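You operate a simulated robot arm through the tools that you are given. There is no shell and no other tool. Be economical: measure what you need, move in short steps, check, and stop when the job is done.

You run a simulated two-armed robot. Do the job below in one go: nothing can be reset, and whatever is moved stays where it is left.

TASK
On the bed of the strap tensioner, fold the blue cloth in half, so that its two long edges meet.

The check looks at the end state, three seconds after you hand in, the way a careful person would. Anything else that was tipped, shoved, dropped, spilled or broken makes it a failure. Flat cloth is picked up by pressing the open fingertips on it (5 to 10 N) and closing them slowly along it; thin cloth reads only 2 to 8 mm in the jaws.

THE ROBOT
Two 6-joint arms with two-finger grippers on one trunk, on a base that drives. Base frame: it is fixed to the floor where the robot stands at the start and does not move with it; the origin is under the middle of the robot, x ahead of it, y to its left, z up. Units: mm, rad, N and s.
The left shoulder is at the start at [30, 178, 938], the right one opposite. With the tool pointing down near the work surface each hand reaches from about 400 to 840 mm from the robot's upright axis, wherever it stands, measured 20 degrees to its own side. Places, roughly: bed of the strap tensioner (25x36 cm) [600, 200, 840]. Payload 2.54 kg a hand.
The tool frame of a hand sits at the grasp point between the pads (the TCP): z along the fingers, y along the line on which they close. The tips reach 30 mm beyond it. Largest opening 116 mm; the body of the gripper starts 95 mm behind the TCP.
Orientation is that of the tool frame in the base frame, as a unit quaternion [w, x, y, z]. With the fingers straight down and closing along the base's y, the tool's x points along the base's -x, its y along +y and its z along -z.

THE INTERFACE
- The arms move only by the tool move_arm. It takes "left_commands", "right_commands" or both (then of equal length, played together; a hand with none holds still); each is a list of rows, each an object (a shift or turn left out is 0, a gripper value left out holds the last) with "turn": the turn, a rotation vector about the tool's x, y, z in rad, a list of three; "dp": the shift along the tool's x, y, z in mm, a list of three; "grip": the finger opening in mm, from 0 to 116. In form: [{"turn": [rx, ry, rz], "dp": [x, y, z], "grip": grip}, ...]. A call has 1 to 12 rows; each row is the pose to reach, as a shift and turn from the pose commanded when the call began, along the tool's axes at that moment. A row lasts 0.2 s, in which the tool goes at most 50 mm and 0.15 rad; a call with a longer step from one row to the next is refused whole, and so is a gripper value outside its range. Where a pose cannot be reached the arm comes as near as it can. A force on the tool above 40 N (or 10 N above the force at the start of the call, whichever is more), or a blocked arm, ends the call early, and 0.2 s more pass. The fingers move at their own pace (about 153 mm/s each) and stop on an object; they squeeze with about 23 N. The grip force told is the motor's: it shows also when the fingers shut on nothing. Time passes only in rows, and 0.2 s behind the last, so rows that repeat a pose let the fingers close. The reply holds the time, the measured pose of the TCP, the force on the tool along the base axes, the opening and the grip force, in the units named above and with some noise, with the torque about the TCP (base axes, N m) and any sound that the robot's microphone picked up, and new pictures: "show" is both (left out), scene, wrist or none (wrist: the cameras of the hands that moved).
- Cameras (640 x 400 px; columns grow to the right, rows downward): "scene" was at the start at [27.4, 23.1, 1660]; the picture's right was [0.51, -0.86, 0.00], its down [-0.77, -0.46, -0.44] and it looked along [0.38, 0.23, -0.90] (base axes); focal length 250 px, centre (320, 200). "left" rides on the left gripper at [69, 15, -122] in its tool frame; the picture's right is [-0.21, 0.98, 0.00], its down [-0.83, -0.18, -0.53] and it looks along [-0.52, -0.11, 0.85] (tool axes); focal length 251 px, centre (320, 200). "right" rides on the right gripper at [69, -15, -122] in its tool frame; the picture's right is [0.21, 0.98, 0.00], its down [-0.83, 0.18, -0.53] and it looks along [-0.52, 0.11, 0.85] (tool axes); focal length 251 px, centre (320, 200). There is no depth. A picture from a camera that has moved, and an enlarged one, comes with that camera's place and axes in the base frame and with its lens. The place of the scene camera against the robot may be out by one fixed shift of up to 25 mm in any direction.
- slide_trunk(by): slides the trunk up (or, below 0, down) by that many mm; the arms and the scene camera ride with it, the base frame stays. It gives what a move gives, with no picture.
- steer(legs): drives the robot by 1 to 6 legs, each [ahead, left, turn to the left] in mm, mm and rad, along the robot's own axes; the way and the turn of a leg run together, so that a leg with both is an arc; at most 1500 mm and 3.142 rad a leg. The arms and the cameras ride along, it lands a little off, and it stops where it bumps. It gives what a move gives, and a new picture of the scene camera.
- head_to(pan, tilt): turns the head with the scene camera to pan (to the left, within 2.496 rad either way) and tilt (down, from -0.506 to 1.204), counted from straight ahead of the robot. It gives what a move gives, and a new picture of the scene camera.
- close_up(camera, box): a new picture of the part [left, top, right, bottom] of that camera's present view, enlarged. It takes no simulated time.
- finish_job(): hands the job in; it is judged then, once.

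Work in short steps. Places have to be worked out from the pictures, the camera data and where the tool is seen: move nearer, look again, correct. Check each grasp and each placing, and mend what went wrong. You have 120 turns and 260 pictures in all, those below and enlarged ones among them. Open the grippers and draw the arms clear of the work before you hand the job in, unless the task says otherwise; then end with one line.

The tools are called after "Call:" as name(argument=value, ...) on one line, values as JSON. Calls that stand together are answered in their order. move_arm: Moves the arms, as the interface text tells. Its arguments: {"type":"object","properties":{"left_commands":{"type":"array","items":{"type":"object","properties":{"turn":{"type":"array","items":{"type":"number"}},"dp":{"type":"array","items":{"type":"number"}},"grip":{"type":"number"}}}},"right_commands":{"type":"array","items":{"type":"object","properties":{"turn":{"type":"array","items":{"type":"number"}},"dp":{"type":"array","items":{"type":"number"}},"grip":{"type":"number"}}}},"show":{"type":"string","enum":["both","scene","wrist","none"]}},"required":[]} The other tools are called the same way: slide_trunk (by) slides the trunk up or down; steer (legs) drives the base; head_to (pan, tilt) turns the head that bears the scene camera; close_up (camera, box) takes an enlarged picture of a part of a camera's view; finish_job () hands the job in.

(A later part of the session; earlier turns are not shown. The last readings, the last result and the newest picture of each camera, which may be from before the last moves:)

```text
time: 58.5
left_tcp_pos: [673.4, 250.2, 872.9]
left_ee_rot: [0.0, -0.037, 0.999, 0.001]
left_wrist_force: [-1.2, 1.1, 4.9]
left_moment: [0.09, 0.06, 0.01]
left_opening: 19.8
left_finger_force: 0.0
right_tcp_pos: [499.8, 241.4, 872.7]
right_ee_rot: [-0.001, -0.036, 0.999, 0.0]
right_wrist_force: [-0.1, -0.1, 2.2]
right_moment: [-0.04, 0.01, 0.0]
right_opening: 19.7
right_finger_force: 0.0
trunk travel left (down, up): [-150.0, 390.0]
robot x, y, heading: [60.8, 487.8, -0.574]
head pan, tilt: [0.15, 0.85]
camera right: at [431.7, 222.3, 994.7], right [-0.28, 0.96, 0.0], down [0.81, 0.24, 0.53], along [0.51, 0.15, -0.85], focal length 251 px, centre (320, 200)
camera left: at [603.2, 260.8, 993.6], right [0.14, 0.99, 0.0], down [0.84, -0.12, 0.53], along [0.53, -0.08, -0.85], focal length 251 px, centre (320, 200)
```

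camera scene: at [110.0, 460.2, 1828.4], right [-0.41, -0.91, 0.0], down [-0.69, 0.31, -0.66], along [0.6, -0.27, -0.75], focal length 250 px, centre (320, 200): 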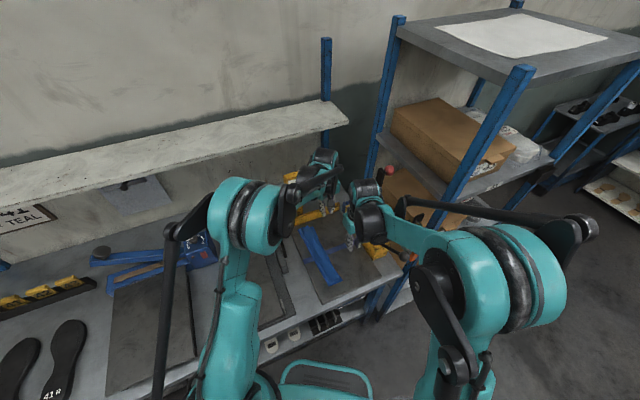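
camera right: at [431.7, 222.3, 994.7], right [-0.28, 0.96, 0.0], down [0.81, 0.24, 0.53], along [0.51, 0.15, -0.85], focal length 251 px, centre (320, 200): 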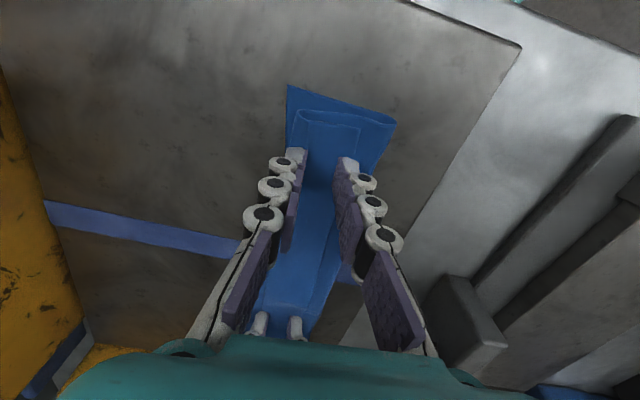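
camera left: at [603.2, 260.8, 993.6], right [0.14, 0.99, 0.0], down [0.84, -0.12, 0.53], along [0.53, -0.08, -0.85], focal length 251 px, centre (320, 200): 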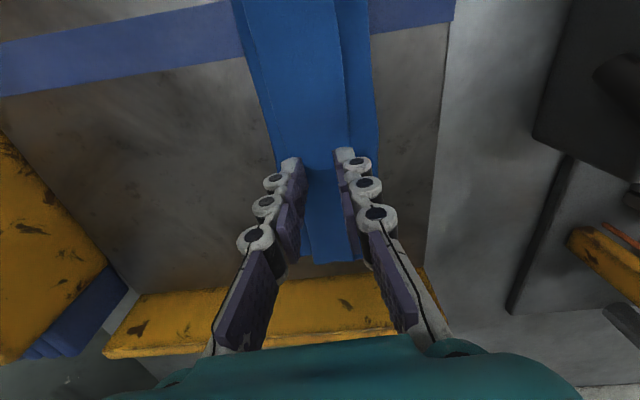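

Left 4.9 N, right 2.2 N. I press a touch more and then close slowly.

Call:
move_arm(left_commands=[{"dp": [0, 0, 0.2]}, {"dp": [0, 0, 0.2]}], right_commands=[{"dp": [0, 0, 0.4]}, {"dp": [0, 0, 0.4]}], show="none")

Call:
move_arm(left_commands=[{"grip": 18}, {"grip": 16}, {"grip": 14}, {"grip": 12}, {"grip": 10}, {"grip": 8}, {"grip": 6}, {"grip": 4}, {"grip": 2}, {"grip": 0}, {"grip": 0}], right_commands=[{"grip": 18}, {"grip": 16}, {"grip": 14}, {"grip": 12}, {"grip": 10}, {"grip": 8}, {"grip": 6}, {"grip": 4}, {"grip": 2}, {"grip": 0}, {"grip": 0}], show="wrist")

```text
time: 59.1
left_tcp_pos: [672.1, 249.6, 872.5]
left_ee_rot: [0.0, -0.037, 0.999, 0.0]
left_wrist_force: [0.4, 0.6, 4.5]
left_moment: [0.08, -0.01, -0.01]
left_opening: 19.8
left_finger_force: 0.1
right_tcp_pos: [498.3, 241.1, 871.9]
right_ee_rot: [0.0, -0.035, 0.999, 0.001]
right_wrist_force: [-1.3, -1.9, 6.0]
right_moment: [-0.1, 0.03, -0.02]
right_opening: 19.7
right_finger_force: 0.2
trunk travel left (down, up): [-150.0, 390.0]
robot x, y, heading: [62.7, 483.0, -0.572]
head pan, tilt: [0.15, 0.85]
```

```text
time: 61.5
left_tcp_pos: [672.6, 249.9, 871.8]
left_ee_rot: [-0.001, -0.037, 0.999, 0.0]
left_wrist_force: [-0.7, 0.3, 1.2]
left_moment: [0.01, 0.02, -0.02]
left_opening: 3.5
left_finger_force: 20.8
right_tcp_pos: [500.4, 242.2, 871.6]
right_ee_rot: [-0.001, -0.036, 0.999, 0.0]
right_wrist_force: [0.0, 0.1, -0.2]
right_moment: [0.0, 0.01, -0.02]
right_opening: 3.7
right_finger_force: 22.9
trunk travel left (down, up): [-150.0, 390.0]
robot x, y, heading: [61.9, 485.2, -0.57]
head pan, tilt: [0.15, 0.85]
camera right: at [432.3, 222.4, 993.9], right [-0.28, 0.96, 0.0], down [0.81, 0.24, 0.53], along [0.51, 0.15, -0.85], focal length 251 px, centre (320, 200)
camera left: at [603.6, 260.7, 993.3], right [0.14, 0.99, 0.0], down [0.84, -0.12, 0.53], along [0.53, -0.08, -0.85], focal length 251 px, centre (320, 200)
```

right: 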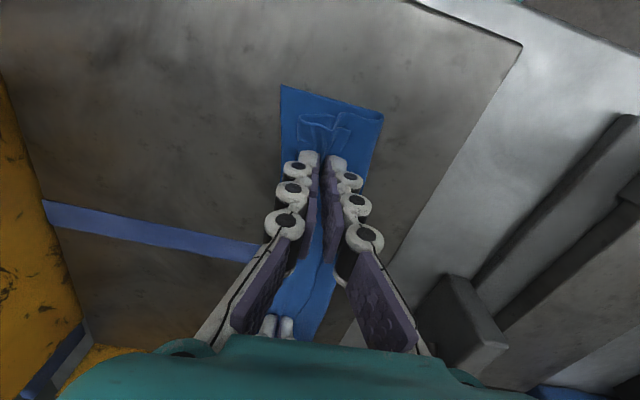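
left: 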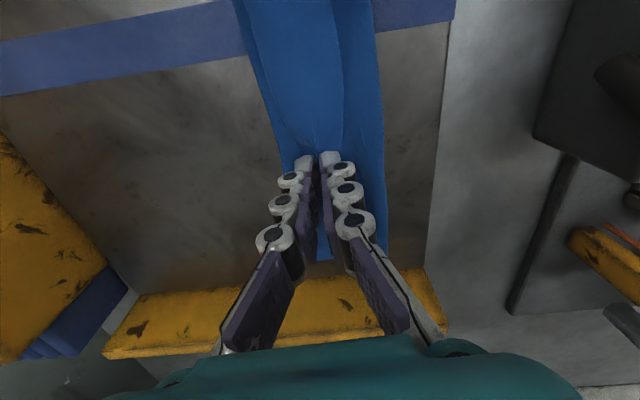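

Both jaws hold a single ridge (3.5 mm). I lift straight up 60 mm and check.

Call:
move_arm(left_commands=[{"dp": [0, 0, -12]}, {"dp": [0, 2, -24]}, {"dp": [0, 5, -36]}, {"dp": [0, 8, -48]}, {"dp": [0, 10, -60]}, {"dp": [0, 10, -60]}], right_commands=[{"dp": [0, 0, -12]}, {"dp": [0, 2, -24]}, {"dp": [0, 5, -36]}, {"dp": [0, 8, -48]}, {"dp": [0, 10, -60]}, {"dp": [0, 10, -60]}], show="none")

Call:
close_up(camera="right", box=[200, 40, 440, 220])

Call:
close_up(camera="left", box=[200, 0, 440, 220])

```text
time: 62.9
left_tcp_pos: [673.1, 261.6, 932.5]
left_ee_rot: [-0.001, -0.037, 0.999, 0.001]
left_wrist_force: [-0.7, -0.7, 0.5]
left_moment: [-0.02, 0.01, -0.02]
left_opening: 3.5
left_finger_force: 21.1
right_tcp_pos: [499.9, 252.0, 930.0]
right_ee_rot: [0.0, -0.035, 0.999, 0.0]
right_wrist_force: [0.5, 0.5, -0.3]
right_moment: [0.05, -0.01, -0.02]
right_opening: 3.5
right_finger_force: 23.0
trunk travel left (down, up): [-150.0, 390.0]
robot x, y, heading: [61.9, 485.1, -0.576]
head pan, tilt: [0.15, 0.85]
```

```text
2.22 times, centred on (320, 130) of right
camera zoom: at [432.7, 231.5, 1054.1], right [-0.28, 0.96, 0.0], down [0.81, 0.24, 0.53], along [0.51, 0.15, -0.85], focal length 559 px, centre (320, 356)
```

zoom: 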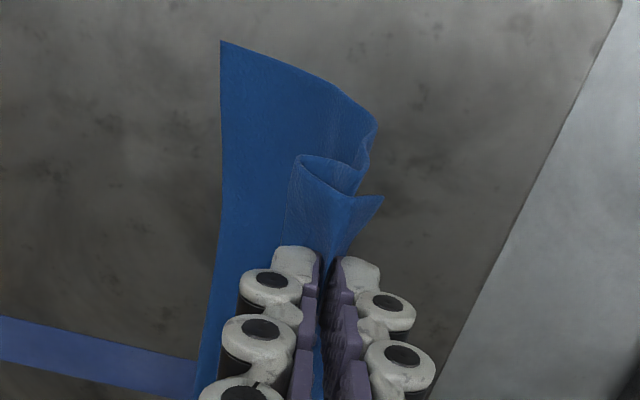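

```text
1.82 times, centred on (320, 110) of left
camera zoom: at [603.4, 271.9, 1053.9], right [0.14, 0.99, 0.0], down [0.84, -0.12, 0.53], along [0.53, -0.08, -0.85], focal length 457 px, centre (320, 364)
```

zoom: 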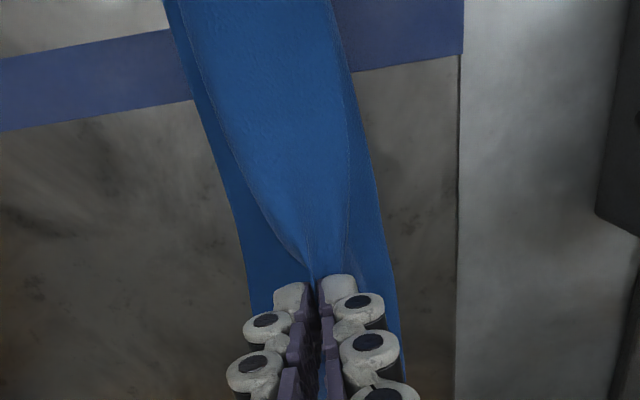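

The hem is unrolling, though there is still a Z in the sheet. I raise another 22 mm to straighten it and tilt both hands 0.6 rad, tips toward +y.

Call:
move_arm(left_commands=[{"dp": [0, 0, -7]}, {"dp": [0, 0, -14]}, {"dp": [0, 0, -22], "turn": [-0.12, 0, 0]}, {"dp": [0, 0, -22], "turn": [-0.24, 0, 0]}, {"dp": [0, 2, -22], "turn": [-0.36, 0, 0]}, {"dp": [0, 4, -22], "turn": [-0.48, 0, 0]}, {"dp": [0, 6, -22], "turn": [-0.6, 0, 0]}, {"dp": [0, 6, -22], "turn": [-0.6, 0, 0]}], right_commands=[{"dp": [0, 0, -7]}, {"dp": [0, 0, -14]}, {"dp": [0, 0, -22], "turn": [-0.12, 0, 0]}, {"dp": [0, 0, -22], "turn": [-0.24, 0, 0]}, {"dp": [0, 1, -22], "turn": [-0.36, 0, 0]}, {"dp": [0, 2, -22], "turn": [-0.48, 0, 0]}, {"dp": [0, 3, -22], "turn": [-0.6, 0, 0]}, {"dp": [0, 3, -22], "turn": [-0.6, 0, 0]}], show="scene")

Call:
close_up(camera="right", box=[200, 20, 440, 200])

Call:
close_up(camera="left", box=[160, 0, 400, 220])

```text
time: 64.7
left_tcp_pos: [672.2, 267.4, 953.9]
left_ee_rot: [-0.012, -0.034, 0.955, 0.295]
left_wrist_force: [0.4, 0.2, 0.6]
left_moment: [0.01, -0.01, 0.01]
left_opening: 0.0
left_finger_force: 23.4
right_tcp_pos: [497.5, 255.3, 954.3]
right_ee_rot: [-0.01, -0.034, 0.955, 0.295]
right_wrist_force: [0.2, 1.2, -0.1]
right_moment: [-0.03, -0.07, 0.03]
right_opening: 2.9
right_finger_force: 22.6
trunk travel left (down, up): [-150.0, 390.0]
robot x, y, heading: [60.8, 485.3, -0.573]
head pan, tilt: [0.15, 0.85]
camera scene: at [109.9, 461.4, 1678.5], right [-0.41, -0.91, 0.0], down [-0.69, 0.31, -0.66], along [0.6, -0.27, -0.75], focal length 250 px, centre (320, 200)
```

scene: 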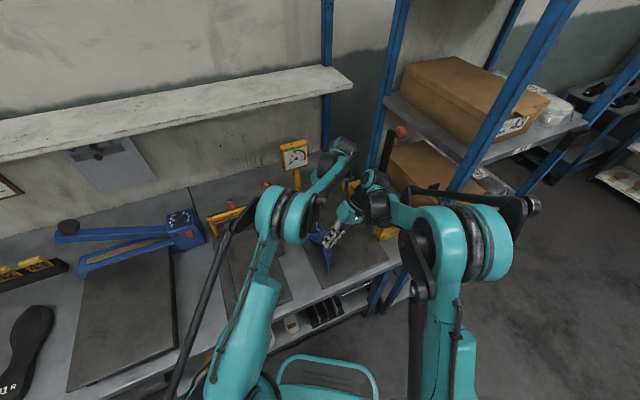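

```text
2.22 times, centred on (320, 110) of right
camera zoom: at [435.6, 169.3, 1046.7], right [-0.27, 0.79, 0.55], down [0.83, -0.09, 0.54], along [0.48, 0.61, -0.63], focal length 559 px, centre (320, 400)
```

zoom: 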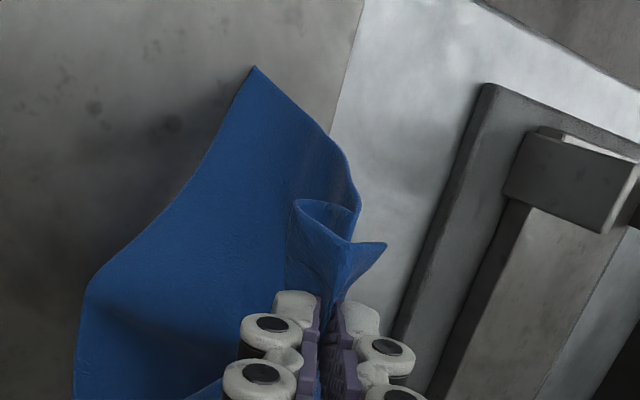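

```text
1.82 times, centred on (280, 110) of left
camera zoom: at [607.3, 205.8, 1062.9], right [0.16, 0.82, 0.55], down [0.86, -0.39, 0.34], along [0.49, 0.42, -0.76], focal length 457 px, centre (393, 364)
```

zoom: 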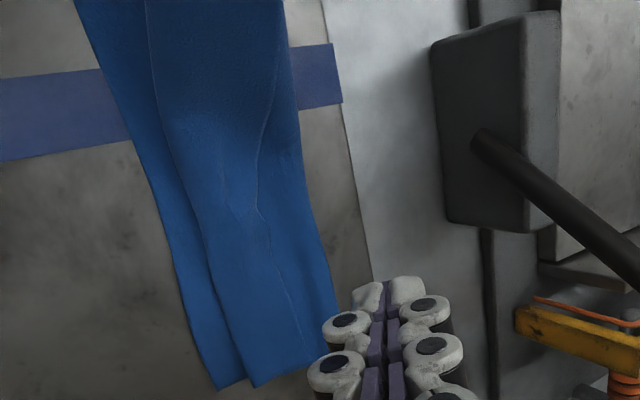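

The left jaw slipped off its hem (0.0); the right still holds. I lower the right hand 50 mm to relax the cloth and set the left hand upright again for a new grasp.

Call:
move_arm(left_commands=[{"turn": [0.12, 0, 0], "grip": 20}, {"turn": [0.24, 0, 0], "grip": 20}, {"turn": [0.36, 0, 0]}, {"turn": [0.48, 0, 0]}, {"turn": [0.6, 0, 0]}, {"turn": [0.6, 0, 0]}], right_commands=[{"dp": [0, -6, 8]}, {"dp": [0, -12, 16]}, {"dp": [0, -18, 25]}, {"dp": [0, -23, 33]}, {"dp": [0, -28, 41]}, {"dp": [0, -28, 41]}], show="wrist")

Call:
close_up(camera="left", box=[160, 0, 400, 220])

```text
time: 66.1
left_tcp_pos: [671.6, 265.7, 954.3]
left_ee_rot: [0.0, -0.036, 0.999, 0.001]
left_wrist_force: [-0.4, -0.5, 0.7]
left_moment: [0.0, -0.03, -0.02]
left_opening: 20.2
left_finger_force: 0.1
right_tcp_pos: [497.6, 254.7, 904.7]
right_ee_rot: [-0.01, -0.034, 0.955, 0.296]
right_wrist_force: [-0.6, 0.2, 0.3]
right_moment: [0.02, 0.01, -0.01]
right_opening: 2.9
right_finger_force: 23.7
trunk travel left (down, up): [-150.0, 390.0]
robot x, y, heading: [62.0, 483.9, -0.57]
head pan, tilt: [0.15, 0.85]
camera right: at [435.5, 168.9, 996.6], right [-0.27, 0.79, 0.55], down [0.83, -0.09, 0.54], along [0.48, 0.61, -0.63], focal length 251 px, centre (320, 200)
camera left: at [602.1, 276.0, 1075.5], right [0.14, 0.99, 0.0], down [0.84, -0.12, 0.53], along [0.53, -0.08, -0.85], focal length 251 px, centre (320, 200)
```

right: 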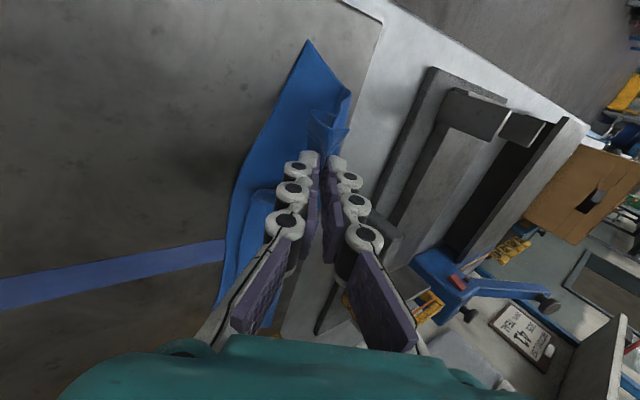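
left: 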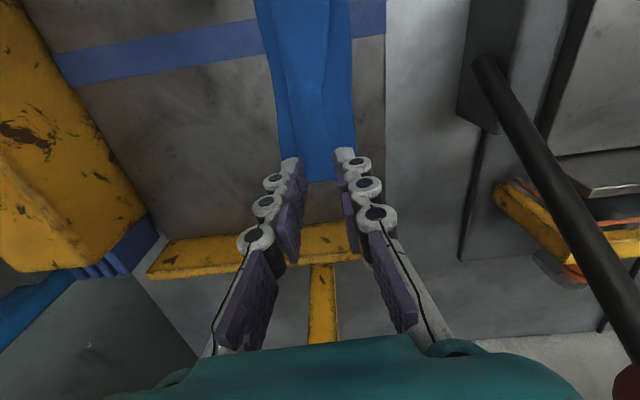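

```text
1.82 times, centred on (280, 110) of left
camera zoom: at [602.1, 276.0, 1075.5], right [0.14, 0.99, 0.0], down [0.84, -0.12, 0.53], along [0.53, -0.08, -0.85], focal length 457 px, centre (393, 364)
```

zoom: 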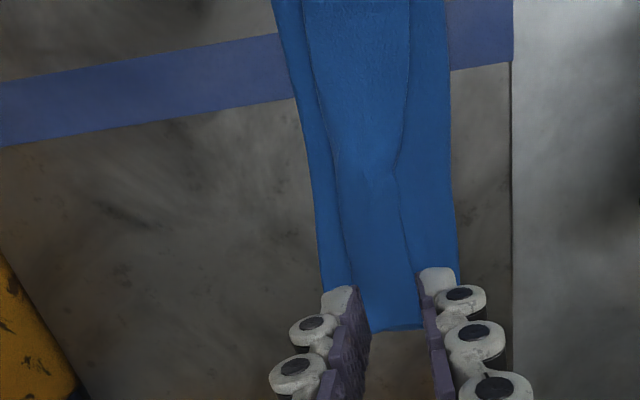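

At the far part the hem edge is y≈270 and the crease y≈240 at x≈665. I bring the left hand to (662,253) and go down.

Call:
move_arm(left_commands=[{"dp": [9, -13, 25]}, {"dp": [9, -13, 50]}, {"dp": [9, -13, 70]}, {"dp": [9, -13, 76]}, {"dp": [9, -13, 79]}, {"dp": [9, -13, 79]}], show="wrist")

```text
time: 67.5
left_tcp_pos: [664.6, 252.9, 875.2]
left_ee_rot: [0.0, -0.037, 0.999, 0.001]
left_wrist_force: [-1.5, -0.3, -0.9]
left_moment: [-0.03, 0.01, -0.02]
left_opening: 19.8
left_finger_force: 0.1
right_tcp_pos: [497.5, 255.7, 905.2]
right_ee_rot: [-0.011, -0.035, 0.954, 0.296]
right_wrist_force: [0.6, -0.2, -0.3]
right_moment: [-0.02, 0.05, -0.01]
right_opening: 3.0
right_finger_force: 23.8
trunk travel left (down, up): [-150.0, 390.0]
robot x, y, heading: [60.6, 485.8, -0.569]
head pan, tilt: [0.15, 0.85]
camera left: at [595.1, 263.4, 996.7], right [0.14, 0.99, 0.0], down [0.84, -0.12, 0.53], along [0.53, -0.08, -0.85], focal length 251 px, centre (320, 200)
```

left: 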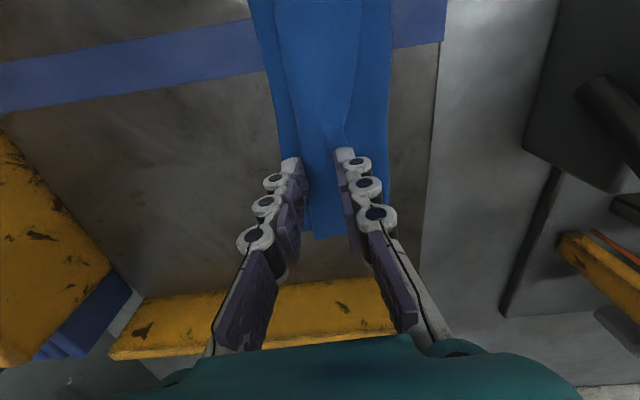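

I press down in steps to get 6–8 N.

Call:
move_arm(left_commands=[{"dp": [0, -2, 1]}, {"dp": [0, -2, 2]}, {"dp": [0, -2, 2.8]}, {"dp": [0, -2, 2.8]}], show="none")

Call:
move_arm(left_commands=[{"dp": [0, 0, 0.4]}, {"dp": [0, 0, 0.4]}], show="none")

```text
time: 68.5
left_tcp_pos: [664.0, 250.4, 872.5]
left_ee_rot: [-0.001, -0.037, 0.999, 0.0]
left_wrist_force: [0.8, 0.6, 3.7]
left_moment: [0.09, -0.01, -0.03]
left_opening: 20.2
left_finger_force: 0.7
right_tcp_pos: [499.0, 255.7, 904.6]
right_ee_rot: [-0.011, -0.034, 0.954, 0.296]
right_wrist_force: [0.0, -0.7, -0.2]
right_moment: [0.0, -0.02, -0.03]
right_opening: 2.5
right_finger_force: 23.0
trunk travel left (down, up): [-150.0, 390.0]
robot x, y, heading: [59.8, 482.9, -0.568]
head pan, tilt: [0.15, 0.85]
```

```text
time: 69.1
left_tcp_pos: [664.9, 251.1, 871.6]
left_ee_rot: [0.001, -0.036, 0.999, 0.001]
left_wrist_force: [2.0, 1.1, 4.4]
left_moment: [0.08, -0.02, 0.01]
left_opening: 19.7
left_finger_force: 0.0
right_tcp_pos: [497.1, 255.6, 905.0]
right_ee_rot: [-0.011, -0.035, 0.955, 0.295]
right_wrist_force: [0.6, 0.1, 0.9]
right_moment: [-0.02, 0.0, 0.03]
right_opening: 3.0
right_finger_force: 22.7
trunk travel left (down, up): [-150.0, 390.0]
robot x, y, heading: [60.0, 482.9, -0.575]
head pan, tilt: [0.15, 0.85]
```

4.4 N; I add 0.4 mm and close slowly.

Call:
move_arm(left_commands=[{"dp": [0, 0, 0.4]}, {"dp": [0, 0, 0.4], "grip": 18}, {"dp": [0, 0, 0.4], "grip": 16}, {"dp": [0, 0, 0.4], "grip": 14}, {"dp": [0, 0, 0.4], "grip": 12}, {"dp": [0, 0, 0.5], "grip": 10}, {"dp": [0, 0, 0.5], "grip": 8}, {"dp": [0, 0, 0.5], "grip": 6}, {"dp": [0, 0, 0.5], "grip": 4}, {"dp": [0, 0, 0.5], "grip": 2}, {"dp": [0, 0, 0.5], "grip": 0}, {"dp": [0, 0, 0.5], "grip": 0}], show="wrist")

```text
time: 71.7
left_tcp_pos: [663.2, 251.6, 870.5]
left_ee_rot: [0.0, -0.037, 0.999, 0.001]
left_wrist_force: [1.8, 0.2, 0.7]
left_moment: [-0.06, -0.01, 0.01]
left_opening: 2.2
left_finger_force: 19.0
right_tcp_pos: [497.1, 255.4, 904.7]
right_ee_rot: [-0.011, -0.034, 0.955, 0.295]
right_wrist_force: [0.4, -0.5, 0.1]
right_moment: [-0.02, 0.03, 0.03]
right_opening: 2.9
right_finger_force: 22.7
trunk travel left (down, up): [-150.0, 390.0]
robot x, y, heading: [61.7, 484.7, -0.572]
head pan, tilt: [0.15, 0.85]
camera left: at [594.2, 261.8, 992.8], right [0.14, 0.99, 0.0], down [0.84, -0.12, 0.53], along [0.53, -0.08, -0.85], focal length 251 px, centre (320, 200)
```

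left: 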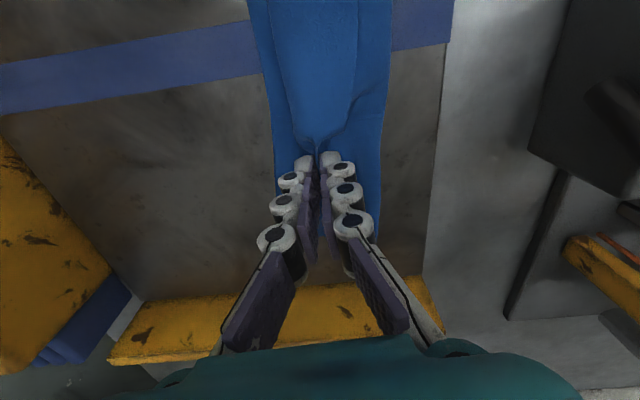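

It reads 2.2 mm. I lift the left hand 45 mm, easing toward -y so the hem unrolls, and move the right a little -y as well.

Call:
move_arm(left_commands=[{"dp": [0, 0, -8]}, {"dp": [0, -3, -16]}, {"dp": [0, -6, -24]}, {"dp": [0, -9, -32]}, {"dp": [0, -12, -40]}, {"dp": [0, -15, -48]}, {"dp": [0, -15, -48]}], right_commands=[{"dp": [0, -2, -6]}, {"dp": [0, -4, -10]}, {"dp": [0, -7, -16]}, {"dp": [0, -10, -22]}, {"dp": [0, -13, -28]}, {"dp": [0, -15, -32]}, {"dp": [0, -15, -32]}], show="wrist")

Call:
close_up(camera="right", box=[160, 20, 400, 200])

Call:
close_up(camera="left", box=[180, 0, 420, 220])

```text
time: 73.3
left_tcp_pos: [666.5, 235.2, 919.3]
left_ee_rot: [-0.001, -0.036, 0.999, 0.001]
left_wrist_force: [-1.2, -0.3, 3.0]
left_moment: [-0.02, -0.03, 0.01]
left_opening: 1.4
left_finger_force: 19.6
right_tcp_pos: [501.4, 225.0, 923.1]
right_ee_rot: [-0.01, -0.034, 0.955, 0.296]
right_wrist_force: [0.9, 0.9, 0.4]
right_moment: [-0.01, 0.03, -0.01]
right_opening: 2.9
right_finger_force: 23.2
trunk travel left (down, up): [-150.0, 390.0]
robot x, y, heading: [58.2, 485.9, -0.571]
head pan, tilt: [0.15, 0.85]
camera right: at [438.7, 138.0, 1015.3], right [-0.27, 0.79, 0.55], down [0.83, -0.09, 0.54], along [0.48, 0.61, -0.63], focal length 251 px, centre (320, 200)
camera left: at [596.0, 246.7, 1041.2], right [0.14, 0.99, 0.0], down [0.84, -0.12, 0.53], along [0.53, -0.08, -0.85], focal length 251 px, centre (320, 200)
```

right: 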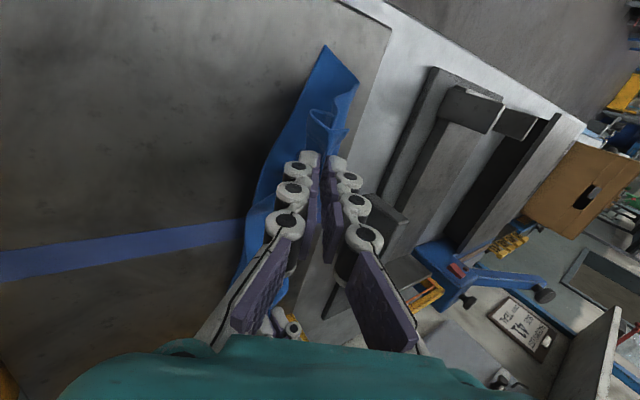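
left: 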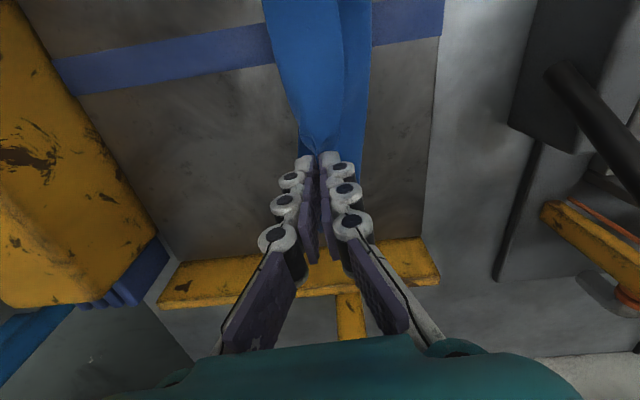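

```text
2.22 times, centred on (280, 110) of right
camera zoom: at [438.7, 138.0, 1015.3], right [-0.27, 0.79, 0.55], down [0.83, -0.09, 0.54], along [0.48, 0.61, -0.63], focal length 559 px, centre (409, 400)
```

zoom: 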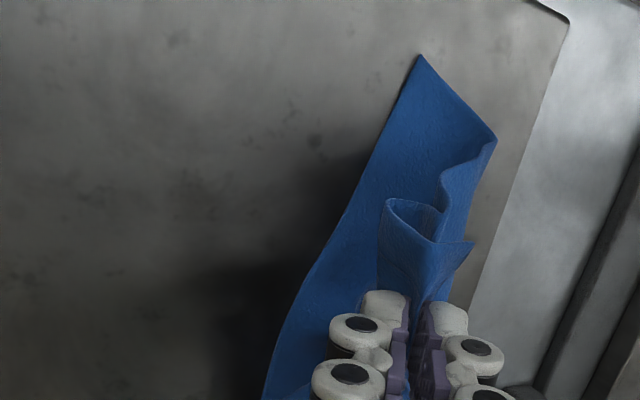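

```text
1.82 times, centred on (300, 110) of left
camera zoom: at [596.0, 246.7, 1041.2], right [0.14, 0.99, 0.0], down [0.84, -0.12, 0.53], along [0.53, -0.08, -0.85], focal length 457 px, centre (356, 364)
```

zoom: 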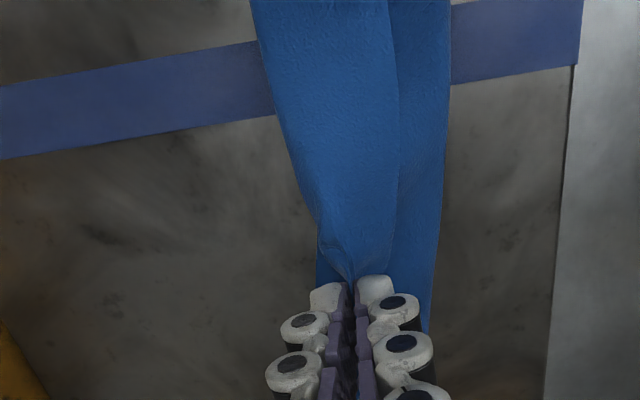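

The near lower corner has swung to y≈263, so the strip is skewed. Instead of fighting it, I'll use tension. Holding the edge, I pull it out to -y so the cloth opens flat and straight, and then fold that held edge back over to +y. In that direction the hem unfolds by itself. First I tilt both hands the other way (bodies leaning to +y, clear of the lever) while moving to -y.

Call:
move_arm(left_commands=[{"turn": [0.06, 0, 0], "dp": [0, -7, 0]}, {"turn": [0.12, 0, 0], "dp": [0, -14, 0]}, {"turn": [0.19, 0, 0], "dp": [0, -21, 0]}, {"turn": [0.25, 0, 0], "dp": [0, -28, 0]}, {"turn": [0.31, 0, 0], "dp": [0, -35, 0]}, {"turn": [0.37, 0, 0], "dp": [0, -42, 0]}, {"turn": [0.44, 0, 0], "dp": [0, -50, 0]}, {"turn": [0.5, 0, 0], "dp": [0, -57, 0]}, {"turn": [0.5, 0, 0], "dp": [0, -57, 0]}], right_commands=[{"turn": [0.137, 0, 0], "dp": [0, -5, -3]}, {"turn": [0.275, 0, 0], "dp": [0, -10, -7]}, {"turn": [0.412, 0, 0], "dp": [0, -15, -10]}, {"turn": [0.55, 0, 0], "dp": [0, -20, -14]}, {"turn": [0.687, 0, 0], "dp": [0, -25, -17]}, {"turn": [0.825, 0, 0], "dp": [0, -30, -21]}, {"turn": [0.962, 0, 0], "dp": [0, -35, -24]}, {"turn": [1.1, 0, 0], "dp": [0, -41, -28]}, {"turn": [1.1, 0, 0], "dp": [0, -41, -28]}])

```text
time: 75.3
left_tcp_pos: [670.3, 179.5, 918.4]
left_ee_rot: [0.008, -0.035, 0.968, -0.247]
left_wrist_force: [-0.7, 0.1, -0.8]
left_moment: [-0.01, 0.0, -0.04]
left_opening: 3.5
left_finger_force: 21.6
right_tcp_pos: [504.3, 174.4, 923.0]
right_ee_rot: [0.009, -0.035, 0.968, -0.248]
right_wrist_force: [0.0, 0.5, 0.9]
right_moment: [0.01, -0.01, 0.04]
right_opening: 2.1
right_finger_force: 21.3
trunk travel left (down, up): [-150.0, 390.0]
robot x, y, heading: [60.8, 485.2, -0.575]
head pan, tilt: [0.15, 0.85]
camera scene: at [110.2, 460.2, 1678.4], right [-0.41, -0.91, 0.0], down [-0.69, 0.31, -0.66], along [0.6, -0.27, -0.75], focal length 250 px, centre (320, 200)
camera right: at [432.2, 215.4, 1037.1], right [-0.28, 0.84, -0.47], down [0.79, 0.47, 0.38], along [0.54, -0.27, -0.8], focal length 251 px, centre (320, 200)
camera left: at [595.5, 246.4, 1018.5], right [0.15, 0.87, -0.47], down [0.82, 0.16, 0.55], along [0.56, -0.47, -0.69], focal length 251 px, centre (320, 200)
```

scene: 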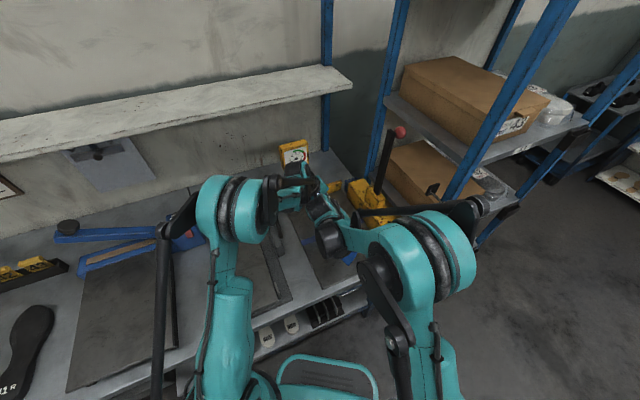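
right: 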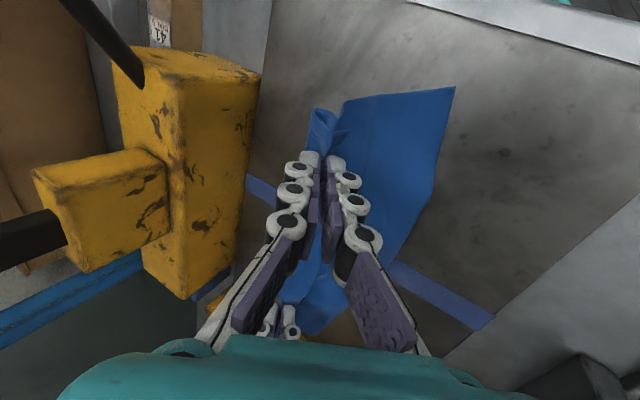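
left: 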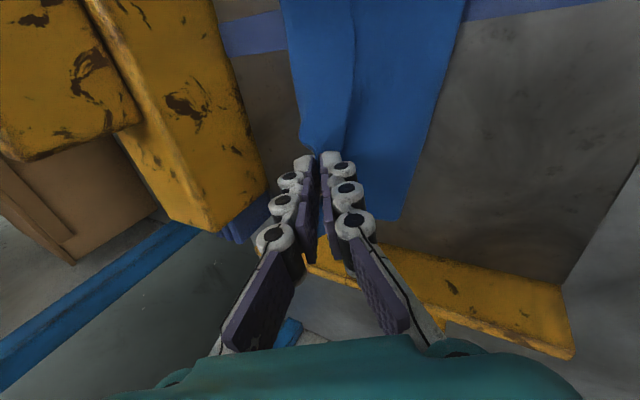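

Both hands still hold, and the cloth is opening: its far edge is now straight at y≈211. I continue pulling to -y while lowering, to tips y≈105 and about 15 mm high.

Call:
move_arm(left_commands=[{"dp": [0, -4, 13]}, {"dp": [0, -8, 27]}, {"dp": [0, -13, 37]}, {"dp": [0, -18, 46]}, {"dp": [0, -23, 53]}, {"dp": [0, -29, 60]}, {"dp": [0, -29, 60]}], right_commands=[{"dp": [0, -4, 13]}, {"dp": [0, -8, 27]}, {"dp": [0, -13, 37]}, {"dp": [0, -18, 46]}, {"dp": [0, -23, 53]}, {"dp": [0, -29, 60]}, {"dp": [0, -29, 60]}], show="wrist")

```text
time: 76.9
left_tcp_pos: [672.6, 125.1, 878.8]
left_ee_rot: [0.009, -0.035, 0.969, -0.246]
left_wrist_force: [0.1, 0.8, 2.0]
left_moment: [-0.03, -0.03, 0.0]
left_opening: 1.0
left_finger_force: 21.9
right_tcp_pos: [508.3, 121.5, 884.1]
right_ee_rot: [0.009, -0.035, 0.968, -0.247]
right_wrist_force: [0.0, -0.6, -0.8]
right_moment: [0.01, -0.03, -0.04]
right_opening: 3.4
right_finger_force: 24.2
trunk travel left (down, up): [-150.0, 390.0]
robot x, y, heading: [60.0, 487.1, -0.575]
head pan, tilt: [0.15, 0.85]
camera right: at [436.8, 161.2, 998.2], right [-0.28, 0.84, -0.47], down [0.79, 0.47, 0.38], along [0.54, -0.27, -0.8], focal length 251 px, centre (320, 200)
camera left: at [598.8, 192.2, 978.9], right [0.15, 0.87, -0.47], down [0.82, 0.16, 0.55], along [0.56, -0.47, -0.69], focal length 251 px, centre (320, 200)
```

right: 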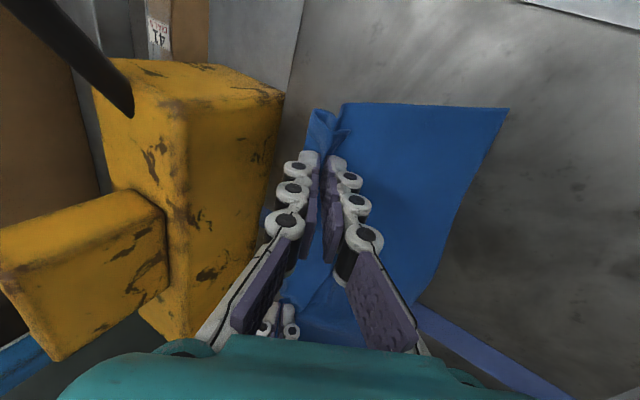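
left: 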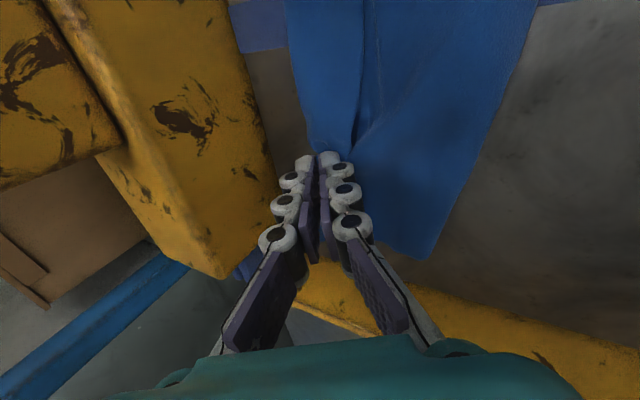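

I check the layers at both ends.

Call:
close_up(camera="right", box=[280, 70, 540, 250])

Call:
close_up(camera="left", box=[270, 0, 560, 280])

Call:
close_up(camera="scene", box=[240, 140, 430, 300])

```text
2.22 times, centred on (410, 160) of right
camera zoom: at [436.8, 161.2, 998.2], right [-0.28, 0.84, -0.47], down [0.79, 0.47, 0.38], along [0.54, -0.27, -0.8], focal length 559 px, centre (120, 289)
```

zoom: 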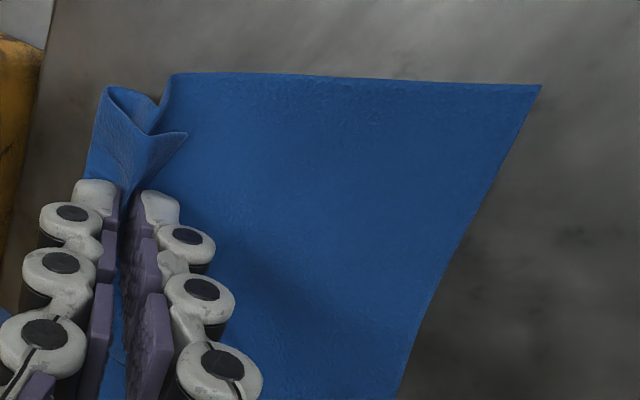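

```text
1.43 times, centred on (415, 140) of left
camera zoom: at [598.8, 192.2, 978.9], right [0.15, 0.87, -0.47], down [0.82, 0.16, 0.55], along [0.56, -0.47, -0.69], focal length 359 px, centre (184, 286)
```

zoom: 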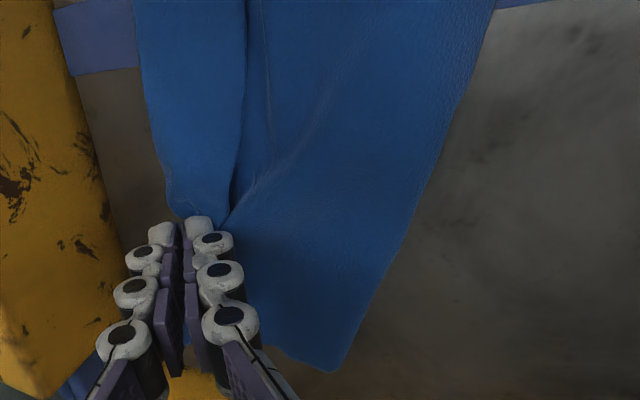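

```text
2.50 times, centred on (335, 220) of scene
camera zoom: at [110.3, 460.8, 1678.4], right [-0.41, -0.91, 0.0], down [-0.69, 0.31, -0.66], along [0.6, -0.27, -0.75], focal length 625 px, centre (282, 150)
```

zoom: 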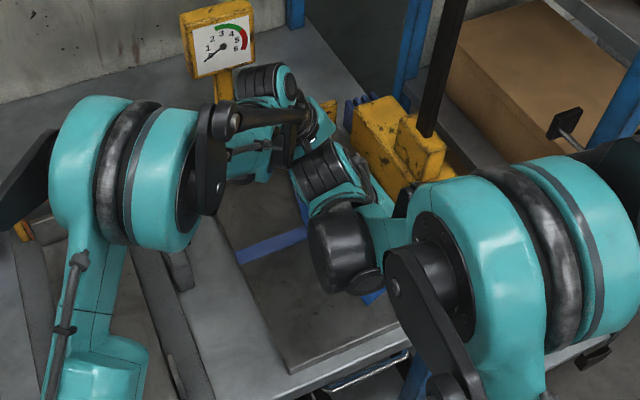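

The cloth now looks essentially opened, with a hem of about 41 mm at the held -y side and its other long edge at y≈185–207. I lift and move slightly to +y to start the fold toward +y.

Call:
move_arm(left_commands=[{"dp": [0, 0, -10]}, {"dp": [0, 1, -20]}, {"dp": [0, 3, -30]}, {"dp": [0, 5, -37]}, {"dp": [0, 7.4, -43]}, {"dp": [0, 7.4, -43]}], right_commands=[{"dp": [0, 0, -10]}, {"dp": [0, 1, -20]}, {"dp": [0, 3, -30]}, {"dp": [0, 5, -37]}, {"dp": [0, 7.4, -43]}, {"dp": [0, 7.4, -43]}], show="none")

Call:
close_up(camera="right", box=[260, 60, 540, 260])

Call:
close_up(camera="left", box=[250, 0, 540, 260])

```text
time: 78.3
left_tcp_pos: [671.8, 152.3, 913.0]
left_ee_rot: [0.008, -0.036, 0.968, -0.247]
left_wrist_force: [0.2, 0.7, 0.2]
left_moment: [-0.04, -0.04, 0.01]
left_opening: 1.2
left_finger_force: 19.8
right_tcp_pos: [505.7, 147.4, 917.2]
right_ee_rot: [0.009, -0.034, 0.968, -0.247]
right_wrist_force: [-0.5, -0.2, -0.2]
right_moment: [-0.03, 0.02, 0.02]
right_opening: 2.8
right_finger_force: 23.0
trunk travel left (down, up): [-150.0, 390.0]
robot x, y, heading: [61.9, 488.9, -0.577]
head pan, tilt: [0.15, 0.85]
```

```text
2.00 times, centred on (400, 160) of right
camera zoom: at [434.9, 187.6, 1031.7], right [-0.28, 0.84, -0.47], down [0.79, 0.47, 0.38], along [0.54, -0.27, -0.8], focal length 503 px, centre (160, 280)
```

zoom: 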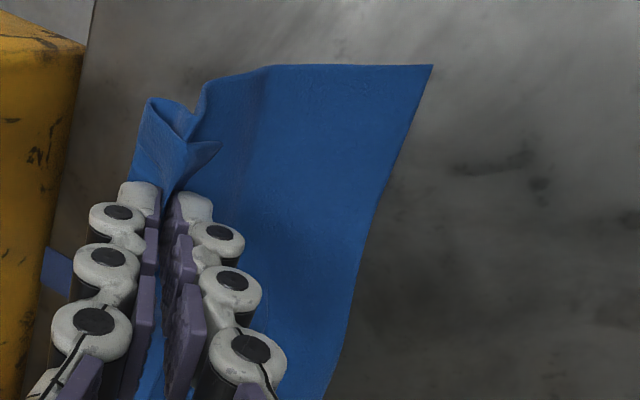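

```text
1.54 times, centred on (395, 130) of left
camera zoom: at [597.4, 218.3, 1013.2], right [0.15, 0.87, -0.47], down [0.82, 0.16, 0.55], along [0.56, -0.47, -0.69], focal length 387 px, centre (205, 308)
```

zoom: 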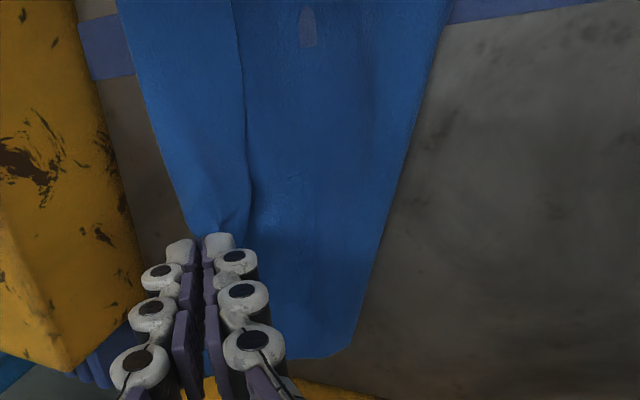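

To be sure no corner is folded under, I lift the cloth fully off the bed so it hangs straight. Then I can lay it down cleanly.

Call:
move_arm(left_commands=[{"dp": [0, -8, -14]}, {"dp": [0, -15, -30]}, {"dp": [0, -23, -46]}, {"dp": [0, -30, -62]}, {"dp": [0, -38, -78]}, {"dp": [0, -45, -94]}, {"dp": [0, -50, -104]}, {"dp": [0, -50, -104]}], right_commands=[{"dp": [0, -8, -14]}, {"dp": [0, -15, -30]}, {"dp": [0, -23, -46]}, {"dp": [0, -30, -62]}, {"dp": [0, -38, -78]}, {"dp": [0, -45, -94]}, {"dp": [0, -50, -104]}, {"dp": [0, -50, -104]}])

```text
time: 80.1
left_tcp_pos: [669.8, 158.1, 1029.6]
left_ee_rot: [0.008, -0.036, 0.968, -0.247]
left_wrist_force: [0.4, -0.4, -0.9]
left_moment: [-0.01, 0.02, -0.02]
left_opening: 3.7
left_finger_force: 23.2
right_tcp_pos: [507.8, 154.3, 1032.6]
right_ee_rot: [0.009, -0.035, 0.969, -0.246]
right_wrist_force: [0.1, 1.1, -0.7]
right_moment: [0.0, -0.06, -0.02]
right_opening: 3.1
right_finger_force: 23.8
trunk travel left (down, up): [-150.0, 390.0]
robot x, y, heading: [63.3, 484.7, -0.572]
head pan, tilt: [0.15, 0.85]
camera scene: at [110.6, 460.4, 1678.4], right [-0.41, -0.91, 0.0], down [-0.69, 0.31, -0.66], along [0.6, -0.27, -0.75], focal length 250 px, centre (320, 200)
camera right: at [435.7, 194.2, 1147.5], right [-0.28, 0.84, -0.47], down [0.79, 0.47, 0.38], along [0.54, -0.27, -0.8], focal length 251 px, centre (320, 200)
camera left: at [596.7, 225.3, 1129.3], right [0.15, 0.87, -0.47], down [0.82, 0.16, 0.55], along [0.56, -0.47, -0.69], focal length 251 px, centre (320, 200)
```

scene: 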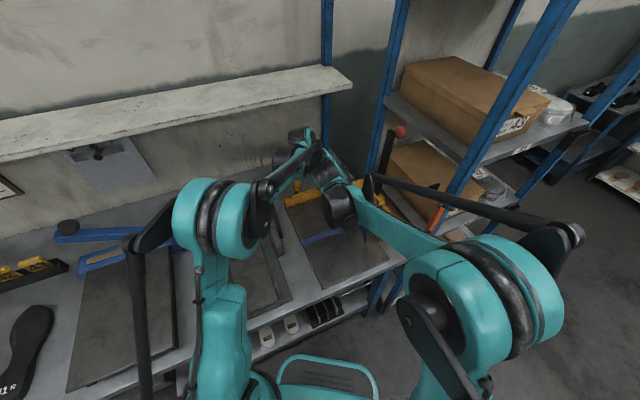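
right: 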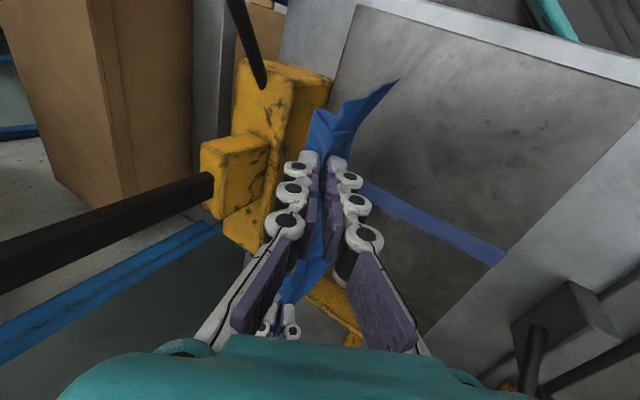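
left: 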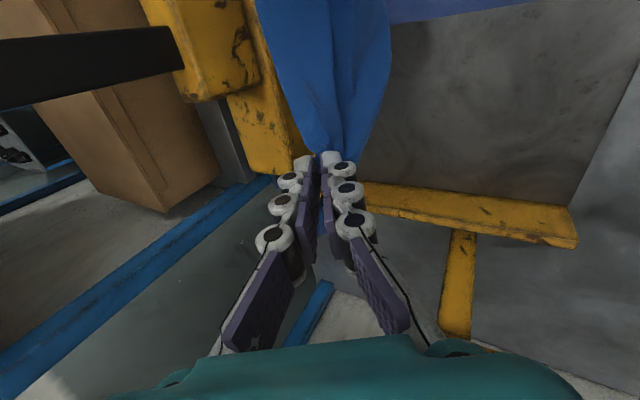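

The cloth hangs freely, well clear of the bed. I set the hands upright and carry it to y≈235 so the free edge comes just above the bed there.

Call:
move_arm(left_commands=[{"turn": [-0.08, 0, 0], "dp": [0, 13, -3]}, {"turn": [-0.17, 0, 0], "dp": [0, 26, -5]}, {"turn": [-0.25, 0, 0], "dp": [0, 40, -8]}, {"turn": [-0.33, 0, 0], "dp": [0, 53, -11]}, {"turn": [-0.42, 0, 0], "dp": [0, 66, -13]}, {"turn": [-0.5, 0, 0], "dp": [0, 79, -16]}, {"turn": [-0.5, 0, 0], "dp": [0, 79, -16]}, {"turn": [-0.5, 0, 0], "dp": [0, 79, -16]}], right_commands=[{"turn": [-0.08, 0, 0], "dp": [0, 13, -3]}, {"turn": [-0.17, 0, 0], "dp": [0, 26, -5]}, {"turn": [-0.25, 0, 0], "dp": [0, 40, -8]}, {"turn": [-0.33, 0, 0], "dp": [0, 53, -11]}, {"turn": [-0.42, 0, 0], "dp": [0, 66, -13]}, {"turn": [-0.5, 0, 0], "dp": [0, 79, -16]}, {"turn": [-0.5, 0, 0], "dp": [0, 79, -16]}, {"turn": [-0.5, 0, 0], "dp": [0, 79, -16]}], show="wrist")

Call:
close_up(camera="right", box=[200, 20, 440, 180])

Call:
close_up(camera="left", box=[200, 0, 440, 180])

```text
time: 81.9
left_tcp_pos: [666.7, 232.8, 1006.5]
left_ee_rot: [-0.002, -0.037, 0.999, 0.001]
left_wrist_force: [-0.1, 0.4, -1.0]
left_moment: [0.03, 0.03, 0.0]
left_opening: 1.7
left_finger_force: 20.9
right_tcp_pos: [501.2, 230.9, 1008.9]
right_ee_rot: [0.001, -0.036, 0.999, 0.0]
right_wrist_force: [-1.0, 0.9, 0.4]
right_moment: [-0.03, 0.01, 0.0]
right_opening: 2.9
right_finger_force: 22.9
trunk travel left (down, up): [-150.0, 390.0]
robot x, y, heading: [61.2, 486.2, -0.574]
head pan, tilt: [0.15, 0.85]
camera right: at [434.1, 211.0, 1131.9], right [-0.28, 0.96, 0.0], down [0.81, 0.24, 0.53], along [0.51, 0.15, -0.85], focal length 251 px, centre (320, 200)
camera left: at [595.7, 244.9, 1129.0], right [0.14, 0.99, 0.0], down [0.84, -0.12, 0.53], along [0.53, -0.07, -0.85], focal length 251 px, centre (320, 200)
```

right: 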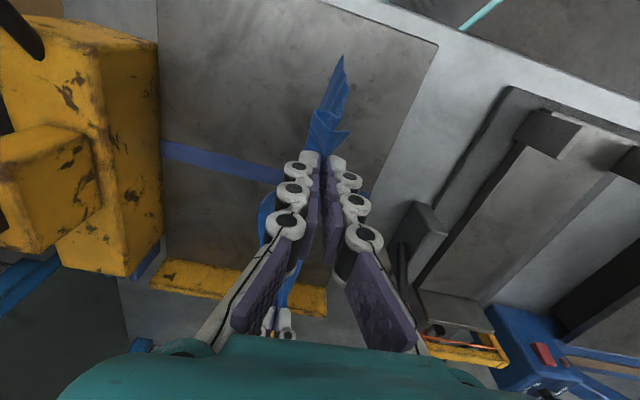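
left: 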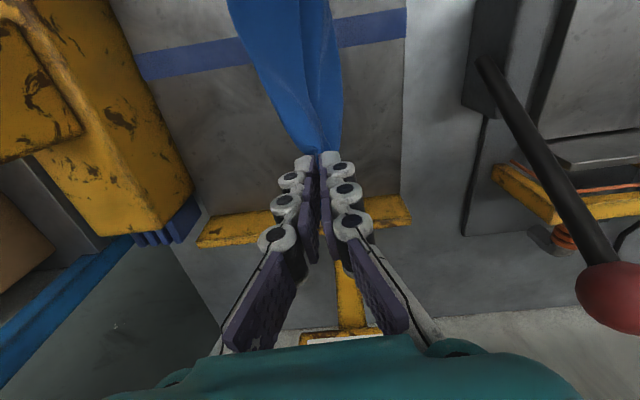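

```text
2.50 times, centred on (320, 100) of right
camera zoom: at [434.1, 211.0, 1131.9], right [-0.28, 0.96, 0.0], down [0.81, 0.24, 0.53], along [0.51, 0.15, -0.85], focal length 629 px, centre (320, 450)
```

zoom: 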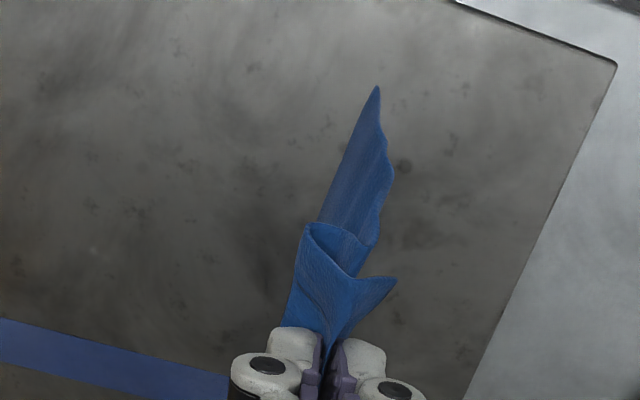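

```text
2.22 times, centred on (320, 90) of left
camera zoom: at [595.7, 244.9, 1129.0], right [0.14, 0.99, 0.0], down [0.84, -0.12, 0.53], along [0.53, -0.07, -0.85], focal length 559 px, centre (320, 444)
```

zoom: 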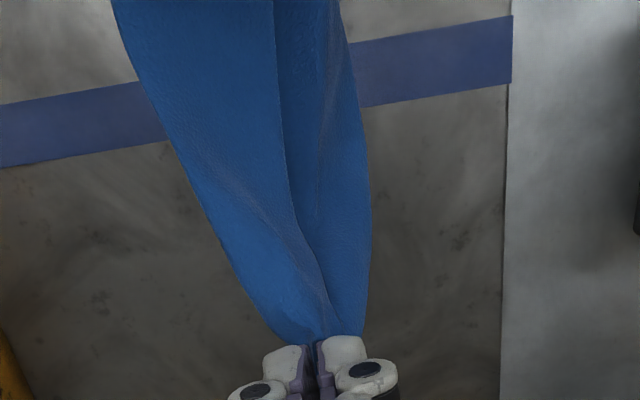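

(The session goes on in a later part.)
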